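You operate a simulated robot arm through the tools that you are given. There is no shell and no other tool. Be economical: measure what you need, move in short steps, check, and stop when the job is done.

The job below is to be done with a simulated two-armed robot. You get a single attempt, and the scene is never put back.

## Task
Hold the black bin on the short island bench top steady with one hand and put the short steel tube in it with the other.

Only the result counts: the job must be done as asked and must still hold three seconds after the hand-in. Knocking over, shifting, dropping, spilling or breaking anything else fails it.

## Robot
Two 7-joint arms with three-finger grippers on one trunk, on a base that drives. Base frame: it is fixed to the floor where the robot stands at the start and does not move with it; the origin is under the middle of the robot, x ahead of it, y to its left, z up; the surface under the hand at the start is at about z = 800. Readings come in mm, degrees, newtons and seconds.
The left shoulder is at the start at [90, 126, 1086], the right one opposite. With the tool pointing down near the work surface each hand reaches from about 380 to 860 mm from the robot's upright axis, wherever it stands, measured 20 degrees to its own side. Places, roughly: black bin [-2250, -1500, 750]. Payload 2.94 kg a hand.
Tool frame (each hand has its own): the origin (TCP) lies between the finger pads and is the grasp point; the fingertips stand 30 mm ahead of it; z points along the fingers, y is the line along which they close. The gripper opens to 128 mm. The gripper's body begins 93 mm behind the TCP.
Orientation is told as [roll, pitch, yaw] about the base's x, y, z axes, in that order, counted from this pose: with the fingers straight down and closing along the base's y, the tool's x points along the base's -x, its y along +y and its z along -z.

## Interface
- The arms move only by the tool drive_tool. It takes "left_plan", "right_plan" or both (then of equal length, played together; a hand with none holds still); each is text: rows parted by semicolons, each of 7 numbers parted by spaces: the opening, from 0 (shut) to 1 (fully open), then the shift along the base's x, y, z in mm, then the turn, a rotation vector about the base's x, y, z in degrees. In form: grip x y z rx ry rz; .... A call has 1 to 12 rows; each row is the pose to reach, as a shift and turn from the pose commanded when the call began. Each row takes 0.2 s and may step no farther than 50 mm and 8.6 degrees from the row before; otherwise, or with a gripper value out of range, the whole call is refused. Where a pose cannot be reached the arm comes as near as it can. A force on the tool above 40 N (or 10 N above the force at the start of the call, whichever is more), or a blocked arm, ends the call early, and 0.2 s more pass. The fingers move at their own pace and stop on an object; they squeeze with about 45 N. The grip force told is the motor's: it shows also when the fingers shut on nothing. Time passes only in rows, and 0.2 s behind the last, so rows that repeat a pose let the fingers close. The reply holds the time, the measured pose of the TCP, the force on the tool along the base axes, the opening and the grip force, in the units named above and with some noise, with the torque about the TCP (base axes, N m) and any sound that the robot's microphone picked up.
- Cameras (640 x 400 px; columns grow to the right, rows downward): "scene" is now at [225.7, 4.4, 1258.9]; the picture's right is [0.02, -1.00, 0.00], its down [-0.46, -0.01, -0.89] and it looks along [0.89, 0.02, -0.46] (base axes); focal length 246 px, centre (320, 200). "left" rides on the left gripper at [69, 15, -120] in its tool frame; the picture's right is [-0.21, 0.98, 0.00], its down [-0.82, -0.18, -0.54] and it looks along [-0.53, -0.12, 0.84] (tool axes); focal length 251 px, centre (320, 200). "right" rides on the right gripper at [69, -15, -120] in its tool frame; the picture's right is [0.21, 0.98, 0.00], its down [-0.82, 0.18, -0.54] and it looks along [-0.53, 0.12, 0.84] (tool axes); focal length 251 px, centre (320, 200). There is no depth. A picture from a camera that has moved, and an enlarged one, comes with that camera's place and axes in the base frame and with its lens.
- snapshot(camera): a new picture of that camera. The clock stands still meanwhile.
- lift_body(by): slides the trunk up (or, below 0, down) by that many mm; the arms and the scene camera ride with it, the base frame stays. It gives what a move gives, with no picture.
- steer(legs): drives the robot by 1 to 6 legs, each [ahead, left, turn to the left] in mm, mm and degrees, along the robot's own axes; the way and the turn of a leg run together, so that a leg with both is an arc; at most 1500 mm and 180 degrees a leg. The arms and the cameras ride along, it lands a little off, and it stops where it bumps. It gives what a move gives.
- pan_tilt(pan, tilt): turns the head with the scene camera to pan (to the left, within 80 degrees either way) and tilt (down, from -29 to 69), counted from straight ahead of the robot. It gives what a move gives.
- zoom(camera, box): a new picture of the part [left, top, right, bottom] of that camera's present view, enlarged. The clock stands still meanwhile.
- close_job(): hands the job in; it is judged then, once.

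Go step by step. Nothing tells you exact positions but the pictures and the camera data: compare them with the known pose of the tool, close in by small moves and look again before you grip or let go. The budget is 120 turns and 88 pictures, counting those below and the enlarged ones. Unless the task says otherwise, let go and move clear before handing in, and close with one line.

The tools are called after "Emit:" by a JSON object that holds its "op" and its "data". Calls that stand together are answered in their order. drive_tool: Moves the arms, as the interface text tells. Its arguments: {"type":"object","properties":{"left_plan":{"type":"string"},"right_plan":{"type":"string"}},"required":[]} The other tools are called the same way: lift_body (by) slides the trunk up or down; steer (legs) drives the base; pan_tilt (pan, tilt) turns the head that bears the scene camera; snapshot (camera) takes a picture; zoom (camera, box) takes an enlarged picture of a part of a camera's view; close_job () hands the job in.

At the start:

```text
t: 0.0
left_tcp_pos: [513.4, 361.6, 1036.8]
left_tcp_rot: [0.0, 0.0, 0.0]
left_force: [-0.8, -0.9, 0.1]
left_wrist_torque: [-0.01, 0.01, -0.04]
left_grip_width: 127.8
left_grasp_force: 0.2
right_tcp_pos: [398.5, -106.3, 1118.1]
right_tcp_rot: [0.0, 0.1, 0.0]
right_force: [-1.3, -0.2, 0.1]
right_wrist_torque: [0.02, 0.01, 0.0]
right_grip_width: 127.8
right_grasp_force: 0.0
trunk travel left (down, up): [-300.0, 247.0]
robot x, y, heading: [1.9, 0.5, 0.0]
head pan, tilt: [1.2, 27.6]
```

scene: 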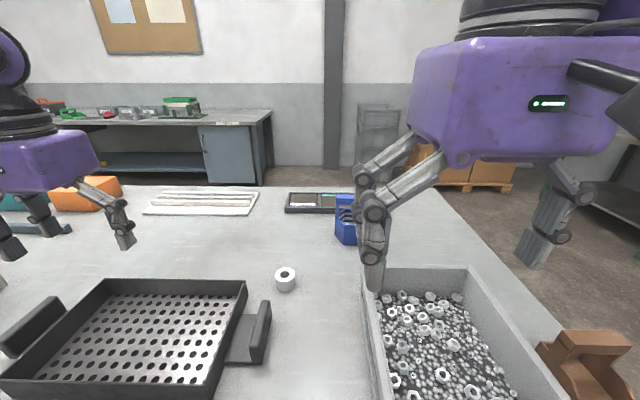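
right: 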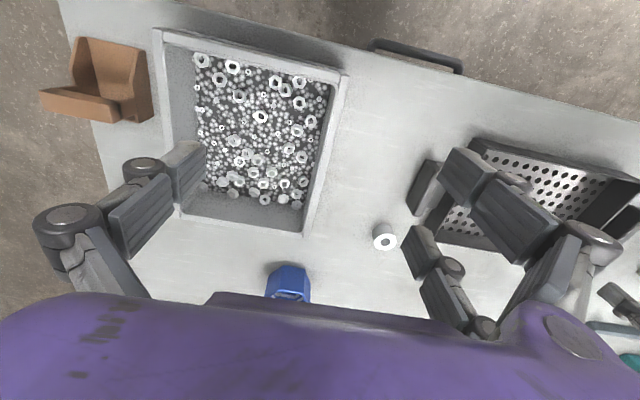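
left: 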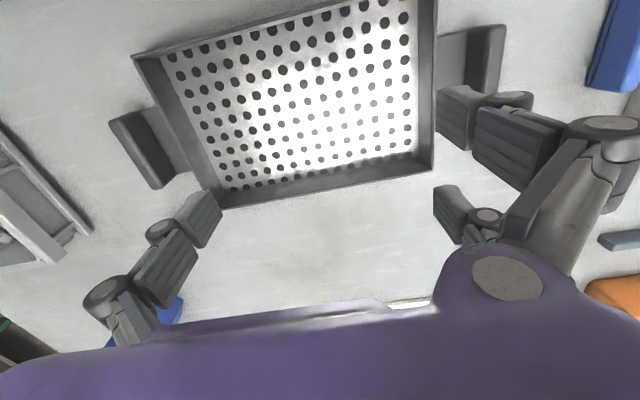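

I see a bench with a small ring-like object, a basket and a bin of nuts; the black bin is far behind me. I look closer at the ring object and pan around first.

Emit:
{"op": "zoom", "data": {"camera": "scene", "box": [240, 180, 400, 300]}}

Emit:
{"op": "pan_tilt", "data": {"pan": 80, "tilt": 20}}

Emit:
{"op": "snapshot", "data": {"camera": "scene"}}

Emit:
{"op": "pan_tilt", "data": {"pan": -80, "tilt": 20}}

Emit:
{"op": "snapshot", "data": {"camera": "scene"}}

```text
3.33 times, centred on (320, 240) of scene
camera zoom: at [225.7, 4.4, 1258.9], right [0.02, -1.0, 0.0], down [-0.46, -0.01, -0.89], along [0.89, 0.02, -0.46], focal length 820 px, centre (320, 67)
```

zoom: 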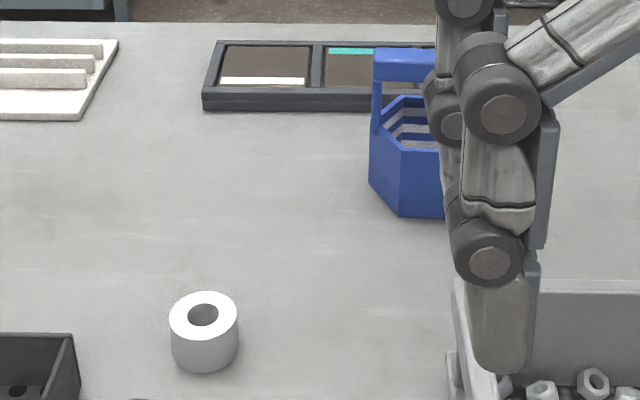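

```text
t: 1.5
left_tcp_pos: [513.2, 361.4, 1035.5]
left_tcp_rot: [0.1, 0.0, 0.0]
left_force: [-0.9, -0.9, -0.2]
left_wrist_torque: [0.0, 0.0, -0.03]
left_grip_width: 127.6
left_grasp_force: 0.3
right_tcp_pos: [398.6, -107.3, 1118.2]
right_tcp_rot: [0.1, 0.0, 0.0]
right_force: [0.1, 0.3, -0.4]
right_wrist_torque: [-0.01, 0.02, 0.0]
right_grip_width: 127.6
right_grasp_force: 0.1
trunk travel left (down, up): [-300.0, 247.0]
robot x, y, heading: [6.3, 0.8, 0.3]
head pan, tilt: [80.0, 20.0]
```

```text
83 pictures are left
camera scene: at [150.6, 94.1, 1271.1], right [0.98, -0.17, 0.0], down [-0.06, -0.34, -0.94], along [0.16, 0.93, -0.34], focal length 246 px, centre (320, 200)
```

scene: 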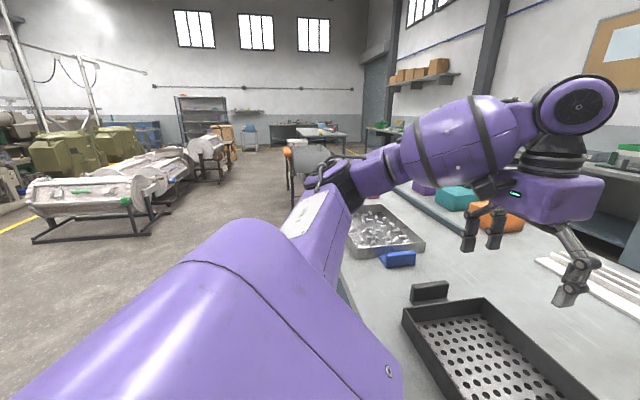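

```text
t: 4.0
left_tcp_pos: [513.1, 361.9, 1036.9]
left_tcp_rot: [-0.1, -0.1, -0.1]
left_force: [0.7, -0.7, -0.2]
left_wrist_torque: [0.01, 0.0, 0.0]
left_grip_width: 127.8
left_grasp_force: 0.1
right_tcp_pos: [397.9, -107.0, 1119.1]
right_tcp_rot: [-0.1, 0.0, 0.0]
right_force: [0.3, 0.3, 0.1]
right_wrist_torque: [-0.02, 0.0, 0.01]
right_grip_width: 128.1
right_grasp_force: 0.1
trunk travel left (down, up): [-300.0, 247.0]
robot x, y, heading: [-5.7, -1.3, -0.1]
head pan, tilt: [-80.0, 20.0]
```

```text
82 pictures are left
camera scene: at [150.6, -89.3, 1271.2], right [-0.98, -0.17, 0.0], down [-0.06, 0.34, -0.94], along [0.16, -0.93, -0.34], focal length 246 px, centre (320, 200)
```

scene: 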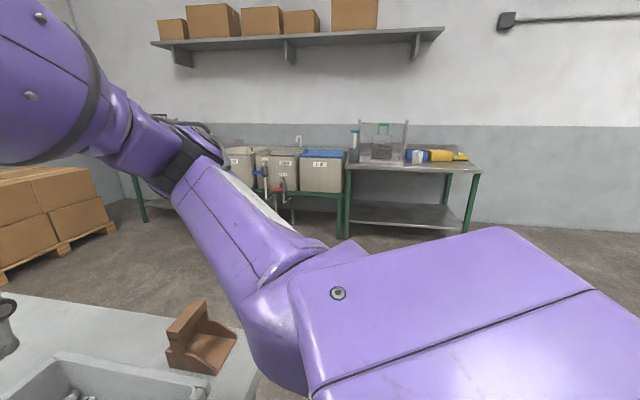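

The ring on the bench at about [660, 97] could be the short tube. I look at the rest of the bench before deciding.

Emit:
{"op": "pan_tilt", "data": {"pan": 35, "tilt": 30}}

Emit:
{"op": "snapshot", "data": {"camera": "scene"}}

Emit:
{"op": "zoom", "data": {"camera": "left", "box": [0, 100, 200, 400]}}

Emit:
{"op": "pan_tilt", "data": {"pan": -25, "tilt": 50}}

Emit:
{"op": "snapshot", "data": {"camera": "scene"}}

```text
t: 5.9
left_tcp_pos: [514.4, 361.1, 1036.2]
left_tcp_rot: [-0.1, -0.1, 0.0]
left_force: [0.0, 0.1, 0.3]
left_wrist_torque: [0.03, 0.01, -0.03]
left_grip_width: 128.1
left_grasp_force: 0.1
right_tcp_pos: [399.6, -107.9, 1117.6]
right_tcp_rot: [0.0, -0.1, 0.0]
right_force: [-0.4, -0.1, -0.7]
right_wrist_torque: [0.03, -0.03, -0.02]
right_grip_width: 128.1
right_grasp_force: 0.2
trunk travel left (down, up): [-300.0, 247.0]
robot x, y, heading: [3.1, 0.8, 0.2]
head pan, tilt: [35.0, 30.0]
```

```text
81 pictures are left
camera scene: at [208.5, 54.2, 1255.1], right [0.57, -0.82, 0.0], down [-0.41, -0.29, -0.87], along [0.71, 0.5, -0.5], focal length 246 px, centre (320, 200)
```

scene: 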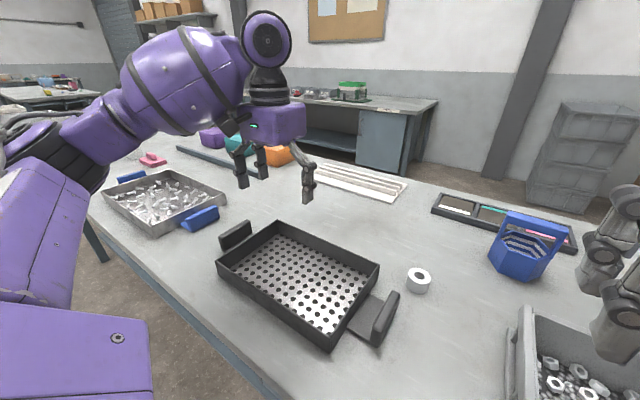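

```text
1.33 times, centred on (100, 250) of left
camera zoom: at [443.3, 375.9, 1157.1], right [0.21, 0.98, 0.0], down [0.82, -0.18, 0.54], along [0.53, -0.12, -0.84], focal length 335 px, centre (613, 133)
```

zoom: 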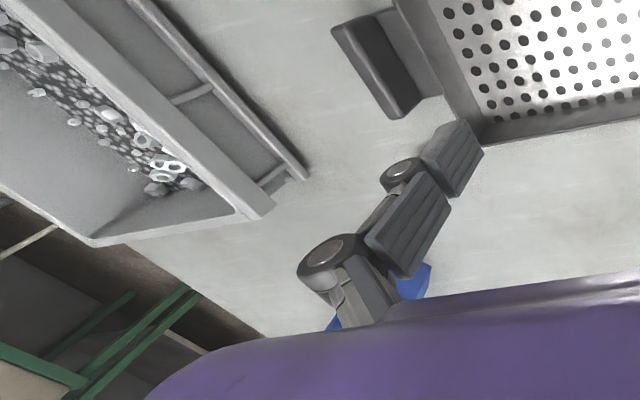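

```text
t: 7.2
left_tcp_pos: [512.9, 361.9, 1036.0]
left_tcp_rot: [0.0, 0.2, 0.0]
left_force: [-0.4, 0.8, 0.4]
left_wrist_torque: [0.04, 0.0, 0.0]
left_grip_width: 127.8
left_grasp_force: 0.1
right_tcp_pos: [398.9, -107.6, 1117.3]
right_tcp_rot: [0.0, 0.0, -0.1]
right_force: [0.3, 0.2, -0.8]
right_wrist_torque: [-0.01, 0.02, -0.03]
right_grip_width: 128.1
right_grasp_force: 0.1
trunk travel left (down, up): [-300.0, 247.0]
robot x, y, heading: [-0.0, -2.4, -0.2]
head pan, tilt: [-25.0, 50.0]
```

```text
79 pictures are left
camera scene: at [204.2, -30.1, 1225.6], right [-0.42, -0.91, 0.0], down [-0.69, 0.32, -0.64], along [0.58, -0.27, -0.77], focal length 246 px, centre (320, 200)
```

scene: 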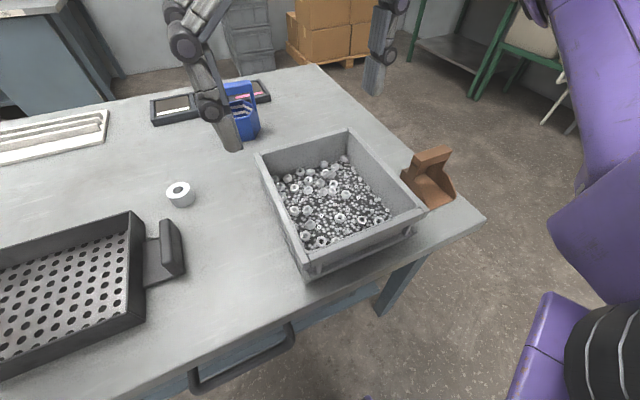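

The only tube-like thing here is the ring: about 49 mm wide, 32 mm tall, at roughly [666, 97], top at z ≈ 832. I bring the left hand above it and check.

Emit:
{"op": "drive_tool", "data": {"left_plan": "1 25 -40 0 0 0 0;1 50 -80 0 0 0 0;1 75 -120 0 0 0 0;1 100 -160 0 0 0 0;1 125 -200 0 0 0 0;1 145 -240 -10 0 0 0;1 153 -265 -50 0 0 0;1 153 -265 -90 0 0 0;1 153 -265 -90 0 0 0"}}

Emit:
{"op": "snapshot", "data": {"camera": "left"}}

Emit:
{"op": "pan_tilt", "data": {"pan": 10, "tilt": 40}}

Emit:
{"op": "snapshot", "data": {"camera": "scene"}}

```text
t: 9.2
left_tcp_pos: [667.3, 95.9, 946.2]
left_tcp_rot: [0.0, -0.1, 0.0]
left_force: [-0.7, -0.4, 0.0]
left_wrist_torque: [0.01, -0.01, -0.01]
left_grip_width: 128.1
left_grasp_force: 0.1
right_tcp_pos: [399.0, -107.0, 1117.9]
right_tcp_rot: [0.0, -0.1, 0.0]
right_force: [-1.1, -0.5, 0.0]
right_wrist_torque: [0.01, -0.01, 0.02]
right_grip_width: 127.8
right_grasp_force: 0.0
trunk travel left (down, up): [-300.0, 247.0]
robot x, y, heading: [-2.5, 1.9, -0.1]
head pan, tilt: [-25.0, 50.0]
```

```text
78 pictures are left
camera left: at [596.6, 110.4, 1066.5], right [0.21, 0.98, 0.0], down [0.82, -0.18, 0.54], along [0.53, -0.12, -0.84], focal length 251 px, centre (320, 200)
```

left: 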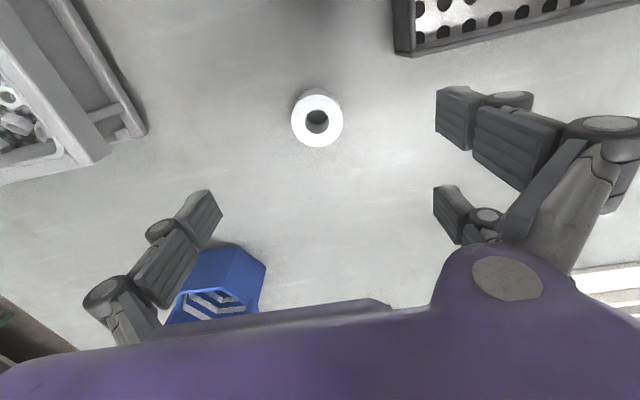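

```text
t: 10.2
left_tcp_pos: [666.1, 96.7, 945.4]
left_tcp_rot: [-0.1, -0.1, 0.0]
left_force: [-0.5, -0.5, -0.1]
left_wrist_torque: [-0.03, -0.01, 0.0]
left_grip_width: 127.9
left_grasp_force: 0.0
right_tcp_pos: [399.6, -107.1, 1118.5]
right_tcp_rot: [0.0, -0.1, 0.0]
right_force: [0.1, 0.3, -0.1]
right_wrist_torque: [0.02, 0.01, -0.04]
right_grip_width: 128.2
right_grasp_force: 0.2
trunk travel left (down, up): [-300.0, 247.0]
robot x, y, heading: [-1.9, -1.4, 0.1]
head pan, tilt: [10.0, 40.0]
```

```text
77 pictures are left
camera scene: at [218.1, 17.1, 1239.7], right [0.17, -0.98, 0.0], down [-0.63, -0.11, -0.77], along [0.75, 0.13, -0.64], focal length 246 px, centre (320, 200)
```

scene: 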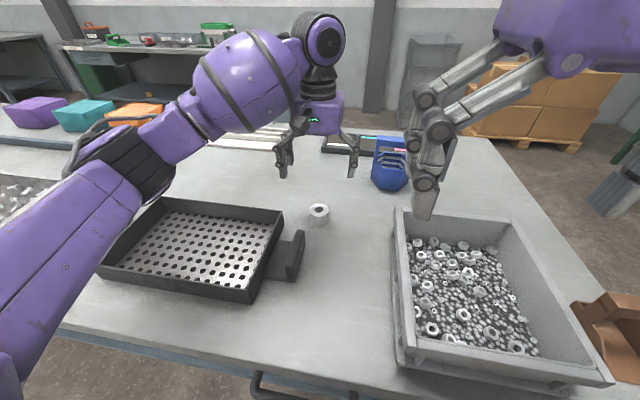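

The tube lies at about [661, 94] by three sightings; nothing stands near the finger path. I go down and close on it.

Emit:
{"op": "drive_tool", "data": {"left_plan": "1 -5 -3 -40 0 0 0;1 -5 -3 -80 0 0 0;1 -5 -3 -100 0 0 0;1 -5 -3 -108 0 0 0;1 -5 -3 -108 0 0 0"}}

Emit:
{"op": "snapshot", "data": {"camera": "left"}}

```text
t: 11.4
left_tcp_pos: [662.2, 92.6, 837.8]
left_tcp_rot: [0.1, 0.0, 0.0]
left_force: [-0.4, 0.6, 0.5]
left_wrist_torque: [-0.02, -0.01, 0.01]
left_grip_width: 128.2
left_grasp_force: 0.1
right_tcp_pos: [398.6, -107.1, 1117.8]
right_tcp_rot: [0.1, 0.0, 0.0]
right_force: [0.5, 0.0, -0.5]
right_wrist_torque: [-0.01, -0.04, 0.0]
right_grip_width: 127.9
right_grasp_force: 0.2
trunk travel left (down, up): [-300.0, 247.0]
robot x, y, heading: [-5.5, 3.4, -0.1]
head pan, tilt: [10.0, 40.0]
```

```text
76 pictures are left
camera left: at [591.7, 107.2, 958.3], right [0.21, 0.98, 0.0], down [0.82, -0.18, 0.54], along [0.53, -0.12, -0.84], focal length 251 px, centre (320, 200)
```

left: 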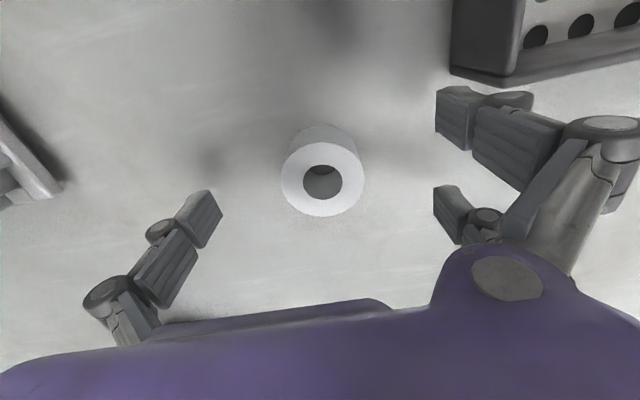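

The tube centres at about [658.5, 94], almost under the tool. I shift a hair and close.

Emit:
{"op": "drive_tool", "data": {"left_plan": "1 -3 1 -2 0 0 0;0.3 -3 1 -2 0 0 0;0.15 -3 1 -2 0 0 0;0.15 -3 1 -2 0 0 0;0.1 -3 1 -2 0 0 0;0.1 -3 1 -2 0 0 0"}}

```text
t: 12.8
left_tcp_pos: [657.9, 94.9, 835.7]
left_tcp_rot: [0.0, -0.1, 0.0]
left_force: [1.1, 0.0, 0.2]
left_wrist_torque: [-0.07, -0.02, -0.05]
left_grip_width: 37.5
left_grasp_force: 45.1
right_tcp_pos: [398.6, -108.5, 1118.2]
right_tcp_rot: [0.1, 0.0, -0.1]
right_force: [0.2, 0.5, -0.2]
right_wrist_torque: [0.0, 0.0, -0.01]
right_grip_width: 128.0
right_grasp_force: 0.1
trunk travel left (down, up): [-300.0, 247.0]
robot x, y, heading: [-0.5, 0.1, 0.0]
head pan, tilt: [10.0, 40.0]
```

The fingers stopped at 37.5 mm with full force, so something is held. I lift and look.

Emit:
{"op": "drive_tool", "data": {"left_plan": "0.1 0 0 15 0 0 0;0.1 0 0 60 0 0 0;0.1 0 0 110 0 0 0;0.1 0 0 160 0 0 0;0.1 0 0 200 0 0 0;0.1 0 0 200 0 0 0"}}

Emit:
{"op": "snapshot", "data": {"camera": "left"}}

Emit:
{"op": "snapshot", "data": {"camera": "scene"}}

```text
t: 14.2
left_tcp_pos: [657.7, 95.3, 1035.5]
left_tcp_rot: [0.0, 0.0, -0.1]
left_force: [-0.6, 0.1, -0.8]
left_wrist_torque: [-0.03, 0.04, 0.0]
left_grip_width: 37.6
left_grasp_force: 45.1
right_tcp_pos: [399.2, -106.5, 1118.5]
right_tcp_rot: [0.0, 0.1, 0.0]
right_force: [-0.6, -0.4, -0.2]
right_wrist_torque: [0.0, 0.03, -0.06]
right_grip_width: 127.8
right_grasp_force: 0.1
trunk travel left (down, up): [-300.0, 247.0]
robot x, y, heading: [1.6, -0.5, -0.0]
head pan, tilt: [10.0, 40.0]
```

```text
75 pictures are left
camera left: at [588.3, 109.8, 1156.2], right [0.21, 0.98, 0.0], down [0.82, -0.18, 0.54], along [0.53, -0.12, -0.84], focal length 251 px, centre (320, 200)
```

left: 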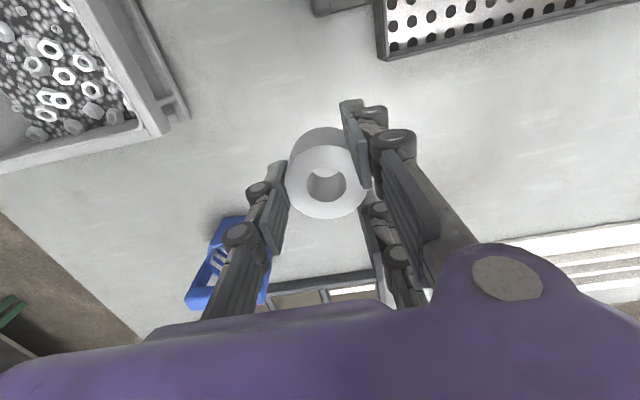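

```text
74 pictures are left
camera scene: at [218.7, 17.4, 1239.6], right [0.17, -0.98, 0.0], down [-0.63, -0.11, -0.77], along [0.75, 0.13, -0.64], focal length 246 px, centre (320, 200)
```

scene: 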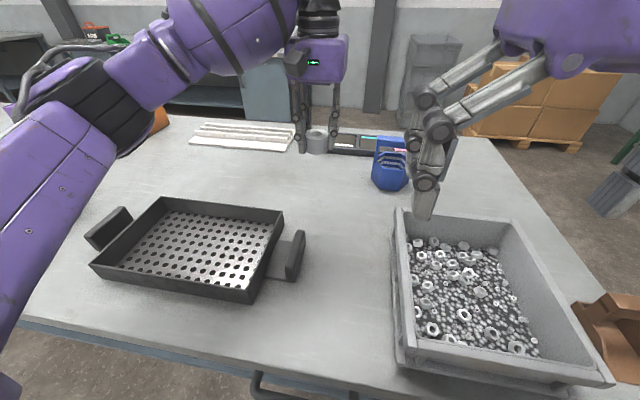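

The tube is held securely. I tuck the left hand closer, back away from the bench, and turn toward the island.

Emit:
{"op": "drive_tool", "data": {"left_plan": "0.1 -40 15 10 0 0 0;0.1 -80 30 20 0 0 0;0.1 -120 45 30 0 0 0;0.1 -160 60 40 0 0 0;0.1 -200 80 50 0 0 0;0.1 -240 100 60 0 0 0"}}

Emit:
{"op": "pan_tilt", "data": {"pan": 0, "tilt": 15}}

Emit:
{"op": "steer", "data": {"legs": [[-350, 0, 0], [0, 0, -90]]}}

Emit:
{"op": "snapshot", "data": {"camera": "scene"}}

Emit:
{"op": "pan_tilt", "data": {"pan": -60, "tilt": 20}}

Emit:
{"op": "snapshot", "data": {"camera": "scene"}}

```text
t: 15.6
left_tcp_pos: [417.2, 196.0, 1096.5]
left_tcp_rot: [-0.1, -0.1, 0.0]
left_force: [0.1, -0.8, -0.1]
left_wrist_torque: [-0.02, -0.03, 0.02]
left_grip_width: 37.5
left_grasp_force: 45.3
right_tcp_pos: [398.1, -106.4, 1118.9]
right_tcp_rot: [0.1, -0.1, 0.0]
right_force: [-0.3, -1.0, 0.3]
right_wrist_torque: [0.0, -0.08, -0.04]
right_grip_width: 128.0
right_grasp_force: 0.1
trunk travel left (down, up): [-300.0, 247.0]
robot x, y, heading: [-2.7, -0.4, 0.0]
head pan, tilt: [10.0, 40.0]
```

```text
t: 16.5
left_tcp_pos: [419.5, 194.4, 1095.6]
left_tcp_rot: [0.0, 0.0, 0.0]
left_force: [1.1, 0.3, -0.5]
left_wrist_torque: [0.02, 0.01, 0.01]
left_grip_width: 37.4
left_grasp_force: 44.3
right_tcp_pos: [397.9, -107.6, 1117.8]
right_tcp_rot: [0.1, 0.0, 0.0]
right_force: [0.0, -0.1, 0.2]
right_wrist_torque: [0.02, -0.01, 0.02]
right_grip_width: 128.1
right_grasp_force: 0.1
trunk travel left (down, up): [-300.0, 247.0]
robot x, y, heading: [1.5, -2.7, -0.3]
head pan, tilt: [0.0, 15.0]
```

```text
t: 22.6
left_tcp_pos: [-154.1, -418.7, 1096.1]
left_tcp_rot: [0.0, 0.0, -90.0]
left_force: [0.1, -1.1, -0.7]
left_wrist_torque: [0.04, -0.01, -0.03]
left_grip_width: 37.6
left_grasp_force: 44.7
right_tcp_pos: [-455.0, -398.4, 1118.9]
right_tcp_rot: [-0.1, 0.0, -90.0]
right_force: [-0.3, -0.1, -0.8]
right_wrist_torque: [0.01, -0.01, 0.01]
right_grip_width: 128.2
right_grasp_force: 0.1
trunk travel left (down, up): [-300.0, 247.0]
robot x, y, heading: [-350.1, 1.8, -90.2]
head pan, tilt: [0.0, 15.0]
```

```text
73 pictures are left
camera scene: at [-350.1, -226.6, 1279.3], right [-1.0, 0.0, 0.0], down [0.0, 0.26, -0.97], along [0.0, -0.97, -0.26], focal length 246 px, centre (320, 200)
```

scene: 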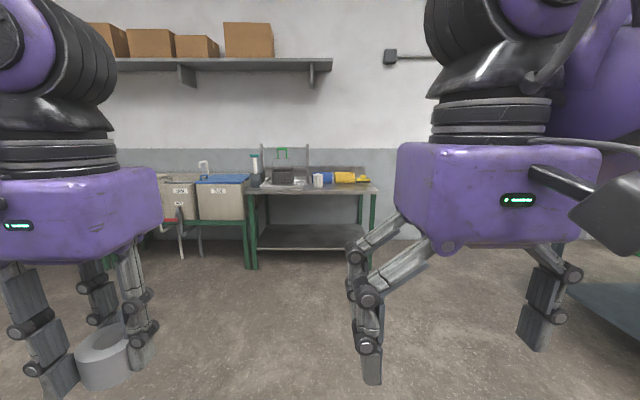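

```text
t: 23.9
left_tcp_pos: [-154.8, -418.8, 1095.4]
left_tcp_rot: [0.0, 0.0, -90.0]
left_force: [0.3, 0.2, -0.9]
left_wrist_torque: [0.02, -0.02, 0.02]
left_grip_width: 37.3
left_grasp_force: 45.2
right_tcp_pos: [-456.5, -398.8, 1117.8]
right_tcp_rot: [0.0, 0.0, -90.0]
right_force: [0.5, 0.2, 1.2]
right_wrist_torque: [-0.03, 0.0, 0.0]
right_grip_width: 127.7
right_grasp_force: 0.1
trunk travel left (down, up): [-300.0, 247.0]
robot x, y, heading: [-350.6, 0.9, -89.9]
head pan, tilt: [-60.0, 20.0]
```

```text
72 pictures are left
camera scene: at [-430.6, -179.8, 1271.2], right [-0.5, 0.87, 0.0], down [0.3, 0.17, -0.94], along [-0.81, -0.47, -0.34], focal length 246 px, centre (320, 200)
```

scene: 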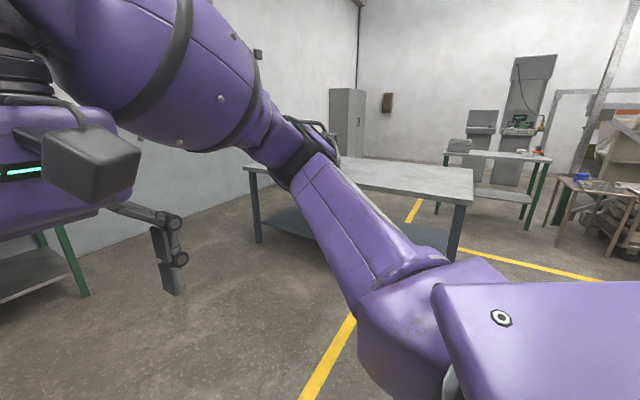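

The island bench stands ahead of the right side. I turn another 58 degrees right to face it.

Emit:
{"op": "steer", "data": {"legs": [[0, 0, -58]]}}

Emit:
{"op": "pan_tilt", "data": {"pan": 0, "tilt": 15}}

Emit:
{"op": "snapshot", "data": {"camera": "scene"}}

```text
t: 26.9
left_tcp_pos: [-601.8, -386.0, 1094.9]
left_tcp_rot: [0.0, 0.0, -148.2]
left_force: [-1.0, -0.5, -1.8]
left_wrist_torque: [0.04, -0.01, 0.05]
left_grip_width: 37.5
left_grasp_force: 44.6
right_tcp_pos: [-743.4, -118.4, 1118.3]
right_tcp_rot: [0.0, 0.0, -148.2]
right_force: [0.0, 0.0, -0.4]
right_wrist_torque: [0.0, -0.03, -0.01]
right_grip_width: 128.1
right_grasp_force: 0.0
trunk travel left (down, up): [-300.0, 247.0]
robot x, y, heading: [-348.0, 1.2, -147.9]
head pan, tilt: [-60.0, 20.0]
```

```text
t: 28.2
left_tcp_pos: [-601.0, -386.2, 1096.5]
left_tcp_rot: [0.0, 0.0, -148.1]
left_force: [0.2, 0.2, -0.1]
left_wrist_torque: [0.01, 0.0, -0.02]
left_grip_width: 37.3
left_grasp_force: 44.8
right_tcp_pos: [-744.0, -118.5, 1117.9]
right_tcp_rot: [0.0, 0.0, -148.2]
right_force: [-0.3, 1.1, 0.4]
right_wrist_torque: [0.01, -0.02, -0.03]
right_grip_width: 127.9
right_grasp_force: 0.0
trunk travel left (down, up): [-300.0, 247.0]
robot x, y, heading: [-346.7, -0.5, -148.1]
head pan, tilt: [0.0, 15.0]
```

```text
71 pictures are left
camera scene: at [-544.9, -118.0, 1279.3], right [-0.53, 0.85, 0.0], down [0.22, 0.14, -0.97], along [-0.82, -0.51, -0.26], focal length 246 px, centre (320, 200)
```

scene: 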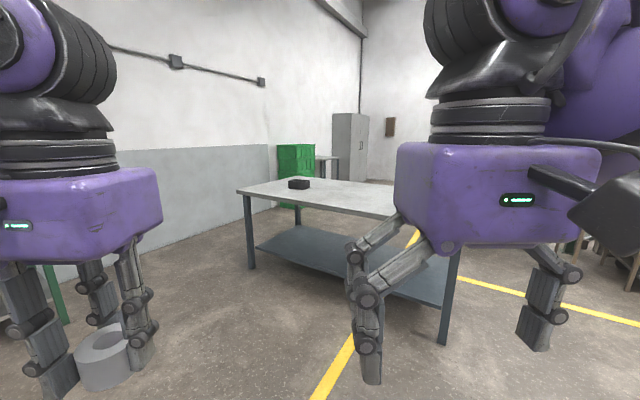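

The black bin is on the island, which runs along y with its near edge at about x ≈ -2100 to -2250. I drive to about [-1350, -1550] facing -x.

Emit:
{"op": "steer", "data": {"legs": [[836, 391, 0], [836, 391, 0], [0, 0, -32]]}}

Emit:
{"op": "pan_tilt", "data": {"pan": 0, "tilt": 25}}

Emit:
{"op": "snapshot", "data": {"camera": "scene"}}

```text
t: 39.0
left_tcp_pos: [-1759.5, -1746.9, 1096.5]
left_tcp_rot: [0.0, 0.0, -179.6]
left_force: [0.0, -0.6, -1.0]
left_wrist_torque: [0.02, -0.03, 0.0]
left_grip_width: 37.4
left_grasp_force: 45.0
right_tcp_pos: [-1742.3, -1444.2, 1118.1]
right_tcp_rot: [0.0, 0.1, -179.5]
right_force: [0.4, 0.5, 0.1]
right_wrist_torque: [0.04, 0.01, 0.02]
right_grip_width: 127.9
right_grasp_force: 0.0
trunk travel left (down, up): [-300.0, 247.0]
robot x, y, heading: [-1342.6, -1548.5, -179.8]
head pan, tilt: [0.0, 15.0]
```

```text
t: 39.7
left_tcp_pos: [-1760.7, -1747.1, 1095.7]
left_tcp_rot: [-0.1, 0.0, -179.5]
left_force: [-0.2, -0.4, -0.8]
left_wrist_torque: [-0.02, -0.02, 0.01]
left_grip_width: 37.7
left_grasp_force: 45.3
right_tcp_pos: [-1743.3, -1444.3, 1117.9]
right_tcp_rot: [0.0, 0.1, -179.5]
right_force: [0.3, 0.2, 0.6]
right_wrist_torque: [0.0, 0.05, -0.02]
right_grip_width: 127.7
right_grasp_force: 0.0
trunk travel left (down, up): [-300.0, 247.0]
robot x, y, heading: [-1344.0, -1549.0, -179.3]
head pan, tilt: [0.0, 25.0]
```

```text
70 pictures are left
camera scene: at [-1573.0, -1548.2, 1263.1], right [-0.01, 1.0, 0.0], down [0.42, 0.0, -0.91], along [-0.91, -0.01, -0.42], focal length 246 px, centre (320, 200)
```

scene: 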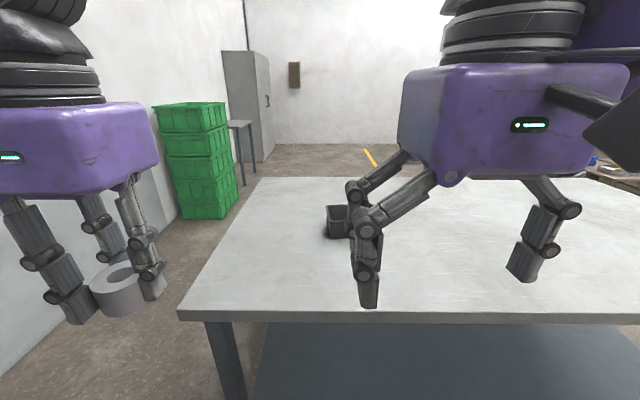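

The bin sits at about [-2320, -1490], with the bench near edge at x ≈ -1985. I move the right hand aside and drive 300 mm closer, then look down.

Emit:
{"op": "drive_tool", "data": {"right_plan": "1 0 45 0 0 0 0;1 0 90 0 0 0 0;1 0 135 0 0 0 0;1 0 180 0 0 0 0"}}

Emit:
{"op": "steer", "data": {"legs": [[290, -50, 0]]}}

Emit:
{"op": "pan_tilt", "data": {"pan": 0, "tilt": 40}}

Emit:
{"op": "snapshot", "data": {"camera": "scene"}}

```text
t: 40.7
left_tcp_pos: [-1759.0, -1746.2, 1096.5]
left_tcp_rot: [0.1, -0.2, -179.5]
left_force: [-0.5, 0.8, -1.4]
left_wrist_torque: [-0.03, 0.03, -0.01]
left_grip_width: 37.7
left_grasp_force: 45.2
right_tcp_pos: [-1741.4, -1264.7, 1118.4]
right_tcp_rot: [0.1, -0.2, -179.4]
right_force: [0.3, 0.5, 0.1]
right_wrist_torque: [-0.05, 0.0, -0.02]
right_grip_width: 127.6
right_grasp_force: 0.1
trunk travel left (down, up): [-300.0, 247.0]
robot x, y, heading: [-1342.0, -1550.1, -179.6]
head pan, tilt: [0.0, 25.0]
```

```text
t: 42.7
left_tcp_pos: [-2053.0, -1701.4, 1095.4]
left_tcp_rot: [-0.1, 0.0, -179.4]
left_force: [-0.1, -0.2, -1.0]
left_wrist_torque: [0.04, -0.04, 0.01]
left_grip_width: 37.2
left_grasp_force: 45.2
right_tcp_pos: [-2035.3, -1219.9, 1117.2]
right_tcp_rot: [0.0, 0.1, -179.3]
right_force: [-0.5, 1.0, -0.6]
right_wrist_torque: [0.01, -0.03, 0.0]
right_grip_width: 128.1
right_grasp_force: 0.0
trunk travel left (down, up): [-300.0, 247.0]
robot x, y, heading: [-1638.1, -1501.6, -179.6]
head pan, tilt: [0.0, 25.0]
```

```text
t: 43.5
left_tcp_pos: [-2053.3, -1701.2, 1095.3]
left_tcp_rot: [0.0, 0.0, -179.5]
left_force: [-0.4, -0.9, -1.3]
left_wrist_torque: [-0.05, -0.01, 0.0]
left_grip_width: 37.4
left_grasp_force: 45.5
right_tcp_pos: [-2035.6, -1219.7, 1118.5]
right_tcp_rot: [0.0, -0.1, -179.5]
right_force: [0.7, -0.1, -0.4]
right_wrist_torque: [0.02, -0.01, -0.06]
right_grip_width: 128.1
right_grasp_force: 0.0
trunk travel left (down, up): [-300.0, 247.0]
robot x, y, heading: [-1639.9, -1502.5, -179.3]
head pan, tilt: [0.0, 40.0]
```

```text
69 pictures are left
camera scene: at [-1858.2, -1501.6, 1239.8], right [-0.01, 1.0, 0.0], down [0.64, 0.01, -0.77], along [-0.77, -0.01, -0.64], focal length 246 px, centre (320, 200)
```

scene: 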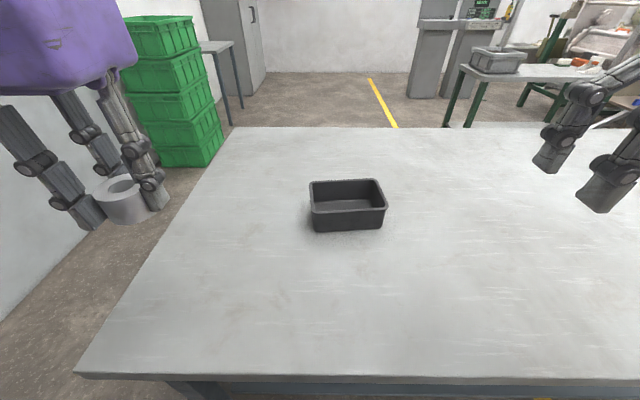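

The bin is about 172 × 120 × 70 mm, centred near [-2333, -1443], turned ~6°, standing on z ≈ 795. I will straddle its right wall (y ≈ -1353) with the right hand; first a pose above it.

Emit:
{"op": "drive_tool", "data": {"right_plan": "1 -40 -17 0 0 0 1;1 -80 -34 0 0 0 2;1 -120 -51 0 0 0 3;1 -160 -68 0 0 0 4;1 -200 -85 0 0 0 5;1 -240 -102 0 0 0 6;1 -280 -119 -10 0 0 6;1 -308 -133 -40 0 0 6;1 -308 -133 -80 0 0 6;1 -308 -133 -120 0 0 6;1 -308 -133 -140 0 0 6;1 -308 -133 -140 0 0 6"}}

Emit:
{"op": "snapshot", "data": {"camera": "right"}}

Emit:
{"op": "snapshot", "data": {"camera": "scene"}}

```text
t: 46.1
left_tcp_pos: [-2052.3, -1700.3, 1095.5]
left_tcp_rot: [0.1, 0.0, -179.4]
left_force: [-0.1, -0.2, -0.7]
left_wrist_torque: [-0.01, 0.01, -0.01]
left_grip_width: 37.3
left_grasp_force: 44.4
right_tcp_pos: [-2344.2, -1353.4, 979.0]
right_tcp_rot: [0.0, -0.1, -173.4]
right_force: [0.2, -0.1, 0.7]
right_wrist_torque: [-0.01, 0.03, 0.02]
right_grip_width: 128.1
right_grasp_force: 0.1
trunk travel left (down, up): [-300.0, 247.0]
robot x, y, heading: [-1637.4, -1500.2, -179.7]
head pan, tilt: [0.0, 40.0]
```

```text
68 pictures are left
camera right: at [-2276.1, -1330.1, 1098.3], right [0.33, -0.95, 0.0], down [-0.79, -0.27, 0.54], along [-0.51, -0.18, -0.84], focal length 251 px, centre (320, 200)
```

right: 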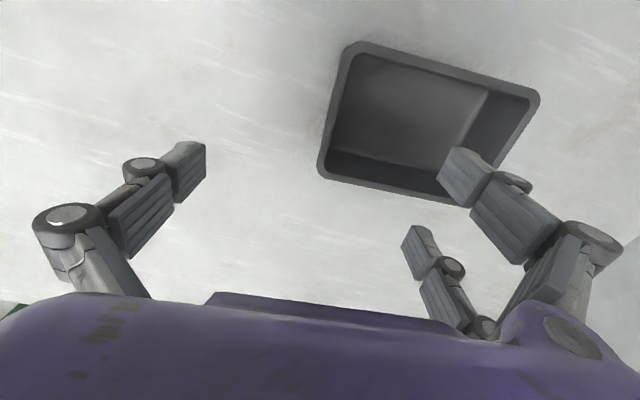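

```text
67 pictures are left
camera scene: at [-1858.2, -1501.6, 1239.8], right [-0.01, 1.0, 0.0], down [0.64, 0.01, -0.77], along [-0.77, -0.01, -0.64], focal length 246 px, centre (320, 200)
```

scene: 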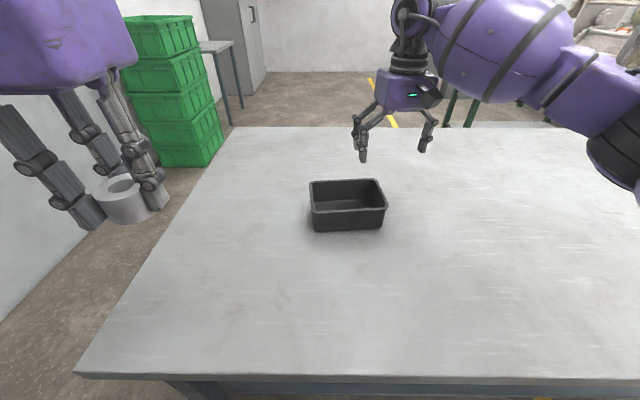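

From the closer right camera the right wall runs through about [-2331, -1368], turned 7°, rim near z ≈ 870. I correct and go down to just above the rim.

Emit:
{"op": "drive_tool", "data": {"right_plan": "1 13 -15 0 0 0 1;1 13 -15 -40 0 0 1;1 13 -15 -65 0 0 1;1 13 -15 -65 0 0 1"}}

Emit:
{"op": "snapshot", "data": {"camera": "right"}}

Emit:
{"op": "zoom", "data": {"camera": "scene", "box": [280, 80, 480, 250]}}

```text
t: 47.1
left_tcp_pos: [-2052.2, -1701.8, 1095.5]
left_tcp_rot: [0.1, 0.0, -179.4]
left_force: [-1.1, 0.3, -1.2]
left_wrist_torque: [0.0, 0.02, -0.03]
left_grip_width: 37.2
left_grasp_force: 45.3
right_tcp_pos: [-2331.5, -1368.2, 913.4]
right_tcp_rot: [0.0, -0.1, -172.4]
right_force: [-0.1, 0.0, -0.3]
right_wrist_torque: [-0.01, 0.0, -0.03]
right_grip_width: 127.8
right_grasp_force: 0.0
trunk travel left (down, up): [-300.0, 247.0]
robot x, y, heading: [-1634.8, -1500.7, -179.3]
head pan, tilt: [0.0, 40.0]
```

```text
66 pictures are left
camera right: at [-2263.9, -1344.1, 1033.4], right [0.34, -0.94, 0.0], down [-0.79, -0.29, 0.54], along [-0.51, -0.19, -0.84], focal length 251 px, centre (320, 200)
```

right: 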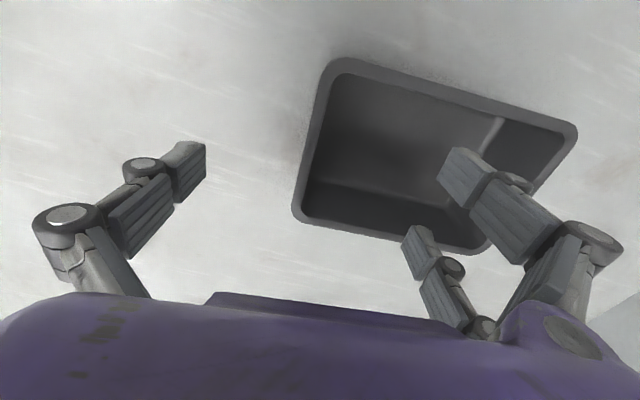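

```text
2.35 times, centred on (380, 165) of scene
camera zoom: at [-1858.2, -1501.5, 1239.8], right [-0.01, 1.0, 0.0], down [0.64, 0.01, -0.77], along [-0.77, -0.01, -0.64], focal length 579 px, centre (179, 282)
```

zoom: 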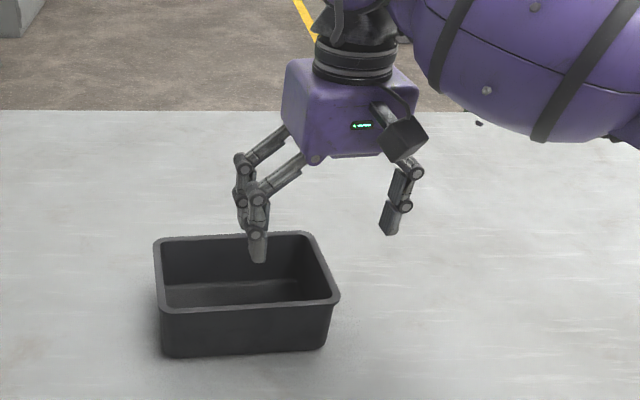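

Relative to the tool the wall is about 6.5 mm to the +y side. I shift that and straddle the wall.

Emit:
{"op": "drive_tool", "data": {"right_plan": "1 0 6.5 0 0 0 -1;1 0 6.5 -20 0 0 -1;0.6 0 6.5 -40 0 0 -1;0.4 0 6.5 -47 0 0 -1;0.4 0 6.5 -47 0 0 -1"}}

Emit:
{"op": "snapshot", "data": {"camera": "right"}}

Emit:
{"op": "zoom", "data": {"camera": "scene", "box": [280, 80, 480, 250]}}

```text
t: 48.3
left_tcp_pos: [-2053.3, -1700.1, 1096.4]
left_tcp_rot: [0.0, -0.1, -179.4]
left_force: [0.2, 0.4, -0.9]
left_wrist_torque: [-0.01, -0.01, 0.0]
left_grip_width: 37.1
left_grasp_force: 45.0
right_tcp_pos: [-2330.3, -1361.1, 866.4]
right_tcp_rot: [0.0, 0.0, -173.4]
right_force: [-0.3, -0.9, -0.3]
right_wrist_torque: [0.01, -0.01, 0.0]
right_grip_width: 51.2
right_grasp_force: 0.1
trunk travel left (down, up): [-300.0, 247.0]
robot x, y, heading: [-1633.3, -1500.2, -179.7]
head pan, tilt: [0.0, 40.0]
```

```text
64 pictures are left
camera right: at [-2263.2, -1337.9, 986.2], right [0.33, -0.95, 0.0], down [-0.8, -0.27, 0.54], along [-0.51, -0.18, -0.84], focal length 251 px, centre (320, 200)
```

right: 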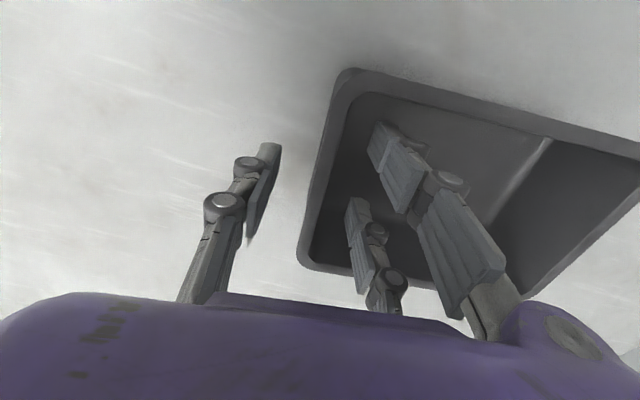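

```text
2.35 times, centred on (380, 165) of scene
camera zoom: at [-1858.3, -1501.5, 1239.7], right [-0.01, 1.0, 0.0], down [0.64, 0.01, -0.77], along [-0.77, -0.01, -0.64], focal length 579 px, centre (179, 282)
```

zoom: 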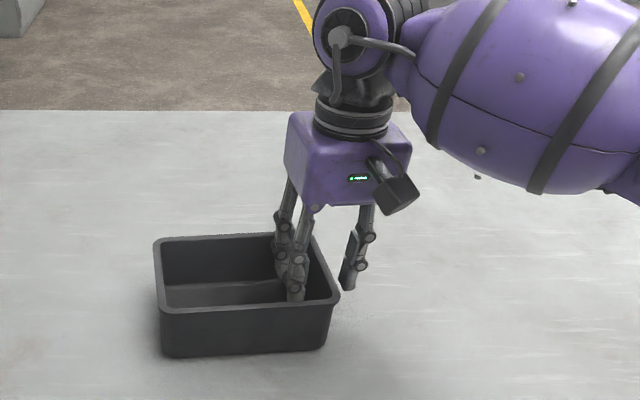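

The fingers straddle the wall with clearance on both sides. I close on it.

Emit:
{"op": "drive_tool", "data": {"right_plan": "0.3 0 0 0 0 0 0;0.2 0 0 0 0 0 0;0.12 0 0 0 0 0 0;0.05 0 0 0 0 0 0;0 0 0 0 0 0 0;0 0 0 0 0 0 0"}}

Emit:
{"op": "zoom", "data": {"camera": "scene", "box": [280, 80, 480, 250]}}

```text
t: 49.7
left_tcp_pos: [-2052.5, -1701.2, 1095.8]
left_tcp_rot: [0.0, -0.1, -179.4]
left_force: [-0.7, -0.2, -0.4]
left_wrist_torque: [0.0, -0.03, 0.01]
left_grip_width: 37.2
left_grasp_force: 45.1
right_tcp_pos: [-2330.6, -1360.5, 867.7]
right_tcp_rot: [-0.1, 0.0, -173.4]
right_force: [0.1, -0.6, -0.1]
right_wrist_torque: [0.0, 0.0, 0.01]
right_grip_width: 5.9
right_grasp_force: 32.4
trunk travel left (down, up): [-300.0, 247.0]
robot x, y, heading: [-1636.4, -1505.1, -179.7]
head pan, tilt: [0.0, 40.0]
```

```text
2.35 times, centred on (380, 165) of scene
camera zoom: at [-1858.3, -1501.5, 1239.7], right [-0.01, 1.0, 0.0], down [0.64, 0.01, -0.77], along [-0.77, -0.01, -0.64], focal length 579 px, centre (179, 282)
```

zoom: 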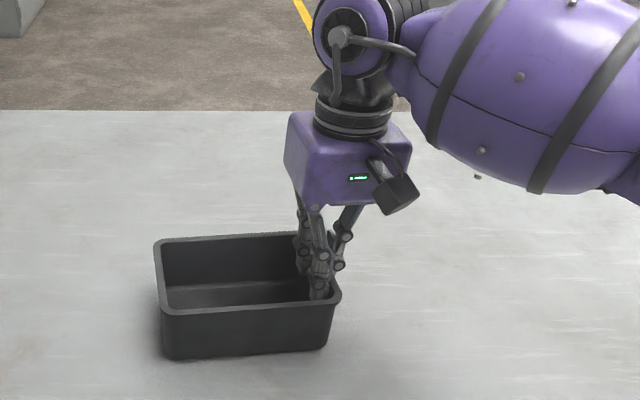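

The right hand grips the bin wall (5.9 mm thick). Since both hand bodies are wide along y, I turn the left hand 88° so that it fits beside the right one.

Emit:
{"op": "drive_tool", "data": {"left_plan": "0.1 0 0 0 0 0 -8;0.1 0 0 0 0 0 -16;0.1 0 0 0 0 0 -24;0.1 0 0 0 0 0 -32;0.1 0 0 0 0 0 -40;0.1 0 0 0 0 0 -48;0.1 0 0 0 0 0 -56;0.1 0 0 0 0 0 -64;0.1 0 0 0 0 0 -72;0.1 0 0 0 0 0 -80;0.1 0 0 0 0 0 -84;0.1 0 0 0 0 0 -84"}}

Emit:
{"op": "snapshot", "data": {"camera": "scene"}}

```text
t: 52.3
left_tcp_pos: [-2052.7, -1700.9, 1096.0]
left_tcp_rot: [-0.1, 0.1, 96.4]
left_force: [0.9, 0.4, -1.4]
left_wrist_torque: [-0.01, 0.01, -0.03]
left_grip_width: 37.2
left_grasp_force: 44.5
right_tcp_pos: [-2331.6, -1361.1, 867.3]
right_tcp_rot: [0.1, 0.0, -173.5]
right_force: [-0.9, -0.1, 0.3]
right_wrist_torque: [0.0, 0.02, 0.04]
right_grip_width: 5.9
right_grasp_force: 31.8
trunk travel left (down, up): [-300.0, 247.0]
robot x, y, heading: [-1639.3, -1501.1, -179.2]
head pan, tilt: [0.0, 40.0]
```

```text
61 pictures are left
camera scene: at [-1858.3, -1501.5, 1239.7], right [-0.01, 1.0, 0.0], down [0.64, 0.01, -0.77], along [-0.77, -0.01, -0.64], focal length 246 px, centre (320, 200)
```

scene: 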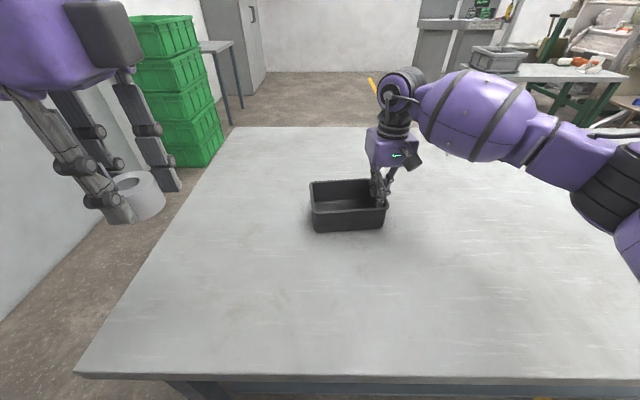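

The left hand is turned without trouble. I bring the tube above the left half of the bin, a bit high, and check clearance.

Emit:
{"op": "drive_tool", "data": {"left_plan": "0.1 -40 0 0 0 0 0;0.1 -85 10 0 0 0 0;0.1 -130 25 0 0 0 0;0.1 -175 50 0 0 0 0;0.1 -215 80 0 0 0 0;0.1 -250 115 0 0 0 0;0.1 -265 155 0 0 0 0;0.1 -265 190 -20 0 0 0;0.1 -265 200 -60 0 0 0;0.1 -265 200 -100 0 0 0;0.1 -265 200 -100 0 0 0"}}

Emit:
{"op": "snapshot", "data": {"camera": "scene"}}

Emit:
{"op": "snapshot", "data": {"camera": "left"}}

```text
refused: row 4 steps farther than a row can; nothing moved
```

```text
60 pictures are left
camera scene: at [-1858.3, -1501.5, 1239.7], right [-0.01, 1.0, 0.0], down [0.64, 0.01, -0.77], along [-0.77, -0.01, -0.64], focal length 246 px, centre (320, 200)
```

scene: 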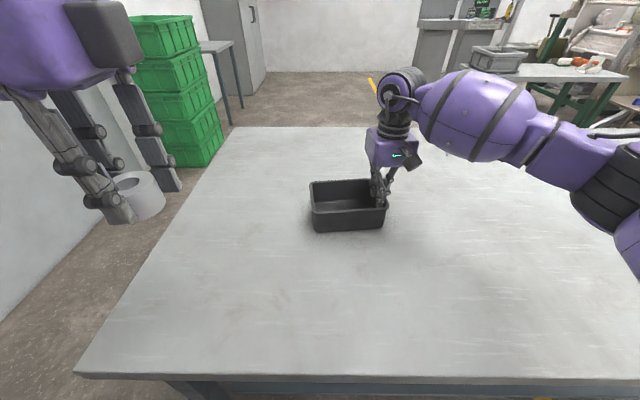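

```text
59 pictures are left
camera left: at [-2060.2, -1772.1, 1216.4], right [-0.99, 0.1, 0.0], down [0.09, 0.84, 0.54], along [0.06, 0.54, -0.84], focal length 251 px, centre (320, 200)
```

left: 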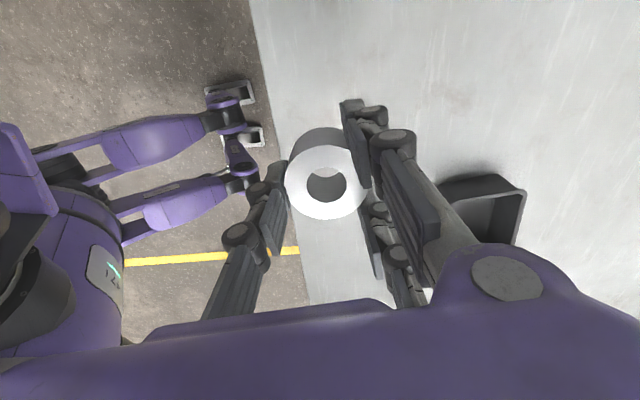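

One row was a touch too long; I repeat with shorter steps.

Emit:
{"op": "drive_tool", "data": {"left_plan": "0.1 -40 5 0 0 0 0;0.1 -80 15 0 0 0 0;0.1 -120 30 0 0 0 0;0.1 -160 50 0 0 0 0;0.1 -195 80 0 0 0 0;0.1 -225 115 0 0 0 0;0.1 -250 150 0 0 0 0;0.1 -265 185 -15 0 0 0;0.1 -265 200 -55 0 0 0;0.1 -265 200 -100 0 0 0;0.1 -265 200 -100 0 0 0"}}

Emit:
{"op": "snapshot", "data": {"camera": "scene"}}

Emit:
{"op": "snapshot", "data": {"camera": "left"}}

```text
t: 54.7
left_tcp_pos: [-2317.8, -1500.5, 995.7]
left_tcp_rot: [-0.1, -0.1, 96.6]
left_force: [0.6, 0.2, -0.1]
left_wrist_torque: [-0.01, 0.02, 0.03]
left_grip_width: 37.5
left_grasp_force: 44.6
right_tcp_pos: [-2329.8, -1361.0, 867.2]
right_tcp_rot: [0.0, 0.1, -173.4]
right_force: [-0.2, -0.4, 0.0]
right_wrist_torque: [0.03, -0.01, 0.02]
right_grip_width: 6.1
right_grasp_force: 32.4
trunk travel left (down, up): [-300.0, 247.0]
robot x, y, heading: [-1636.7, -1503.3, -179.2]
head pan, tilt: [0.0, 40.0]
```

```text
58 pictures are left
camera scene: at [-1858.1, -1501.4, 1239.8], right [-0.01, 1.0, 0.0], down [0.64, 0.01, -0.77], along [-0.77, -0.01, -0.64], focal length 246 px, centre (320, 200)
```

scene: 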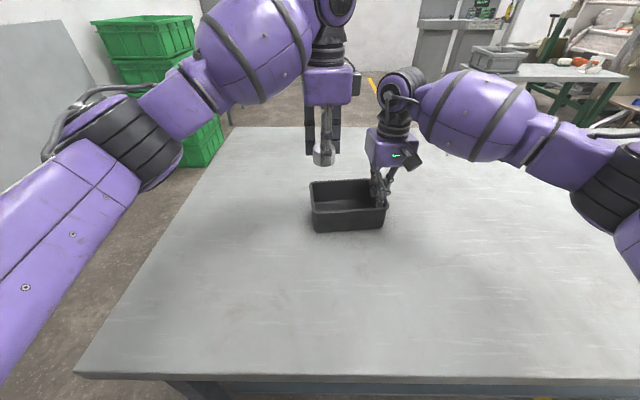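

```text
57 pictures are left
camera left: at [-2324.8, -1571.0, 1116.9], right [-0.99, 0.1, 0.0], down [0.09, 0.84, 0.54], along [0.05, 0.54, -0.84], focal length 251 px, centre (320, 200)
```

left: 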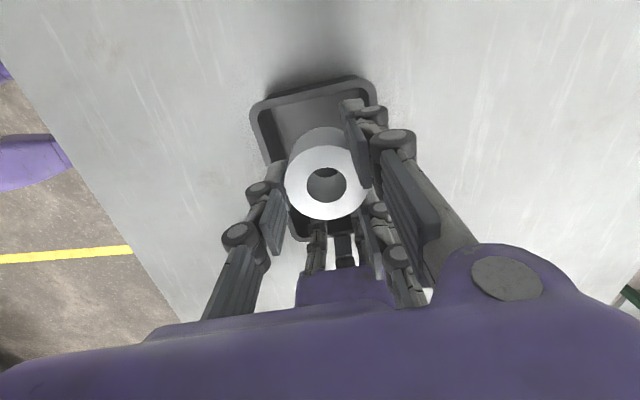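

The tube is over the left half of the bin; left wall's inner face is near y ≈ -1519. I shift 16 mm in +y and lower to just above the rim level.

Emit:
{"op": "drive_tool", "data": {"left_plan": "0.1 0 8 -20 0 0 0;0.1 -1 16 -50 0 0 0;0.1 -1 16 -80 0 0 0;0.1 -1 16 -90 0 0 0;0.1 -1 16 -90 0 0 0"}}

Emit:
{"op": "zoom", "data": {"camera": "scene", "box": [260, 80, 460, 250]}}

Emit:
{"op": "snapshot", "data": {"camera": "left"}}

```text
t: 55.9
left_tcp_pos: [-2319.1, -1485.1, 906.8]
left_tcp_rot: [0.1, 0.0, 96.5]
left_force: [-0.4, 0.0, -0.4]
left_wrist_torque: [0.0, 0.02, 0.0]
left_grip_width: 37.1
left_grasp_force: 44.7
right_tcp_pos: [-2330.7, -1360.7, 866.3]
right_tcp_rot: [0.0, 0.0, -173.3]
right_force: [0.6, 0.1, 0.3]
right_wrist_torque: [0.0, 0.0, -0.02]
right_grip_width: 5.9
right_grasp_force: 31.9
trunk travel left (down, up): [-300.0, 247.0]
robot x, y, heading: [-1636.1, -1503.1, -179.1]
head pan, tilt: [0.0, 40.0]
```

```text
2.35 times, centred on (360, 165) of scene
camera zoom: at [-1858.4, -1501.5, 1239.7], right [-0.01, 1.0, 0.0], down [0.64, 0.01, -0.77], along [-0.77, -0.01, -0.64], focal length 579 px, centre (226, 282)
```

zoom: 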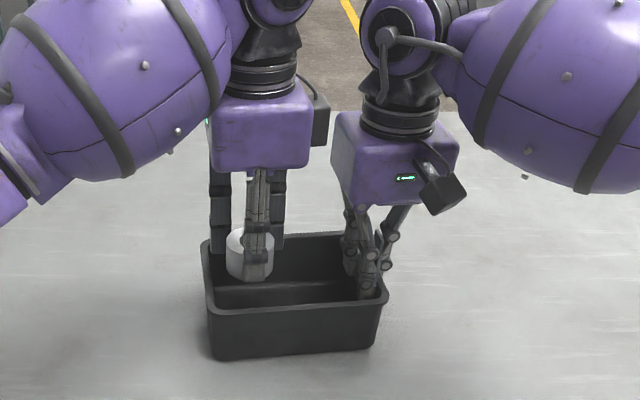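

```text
55 pictures are left
camera left: at [-2326.3, -1555.4, 1027.0], right [-0.99, 0.1, 0.0], down [0.08, 0.84, 0.54], along [0.05, 0.54, -0.84], focal length 251 px, centre (320, 200)
```

left: 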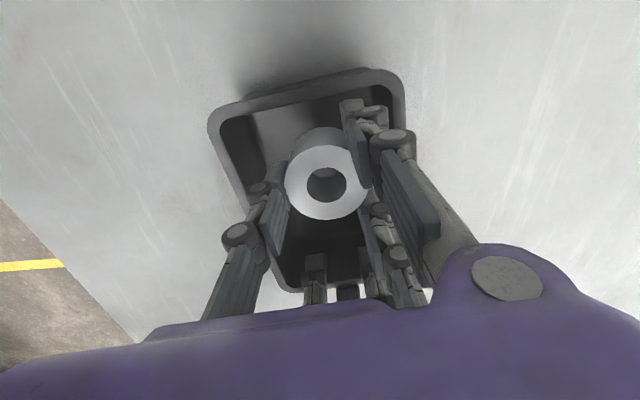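

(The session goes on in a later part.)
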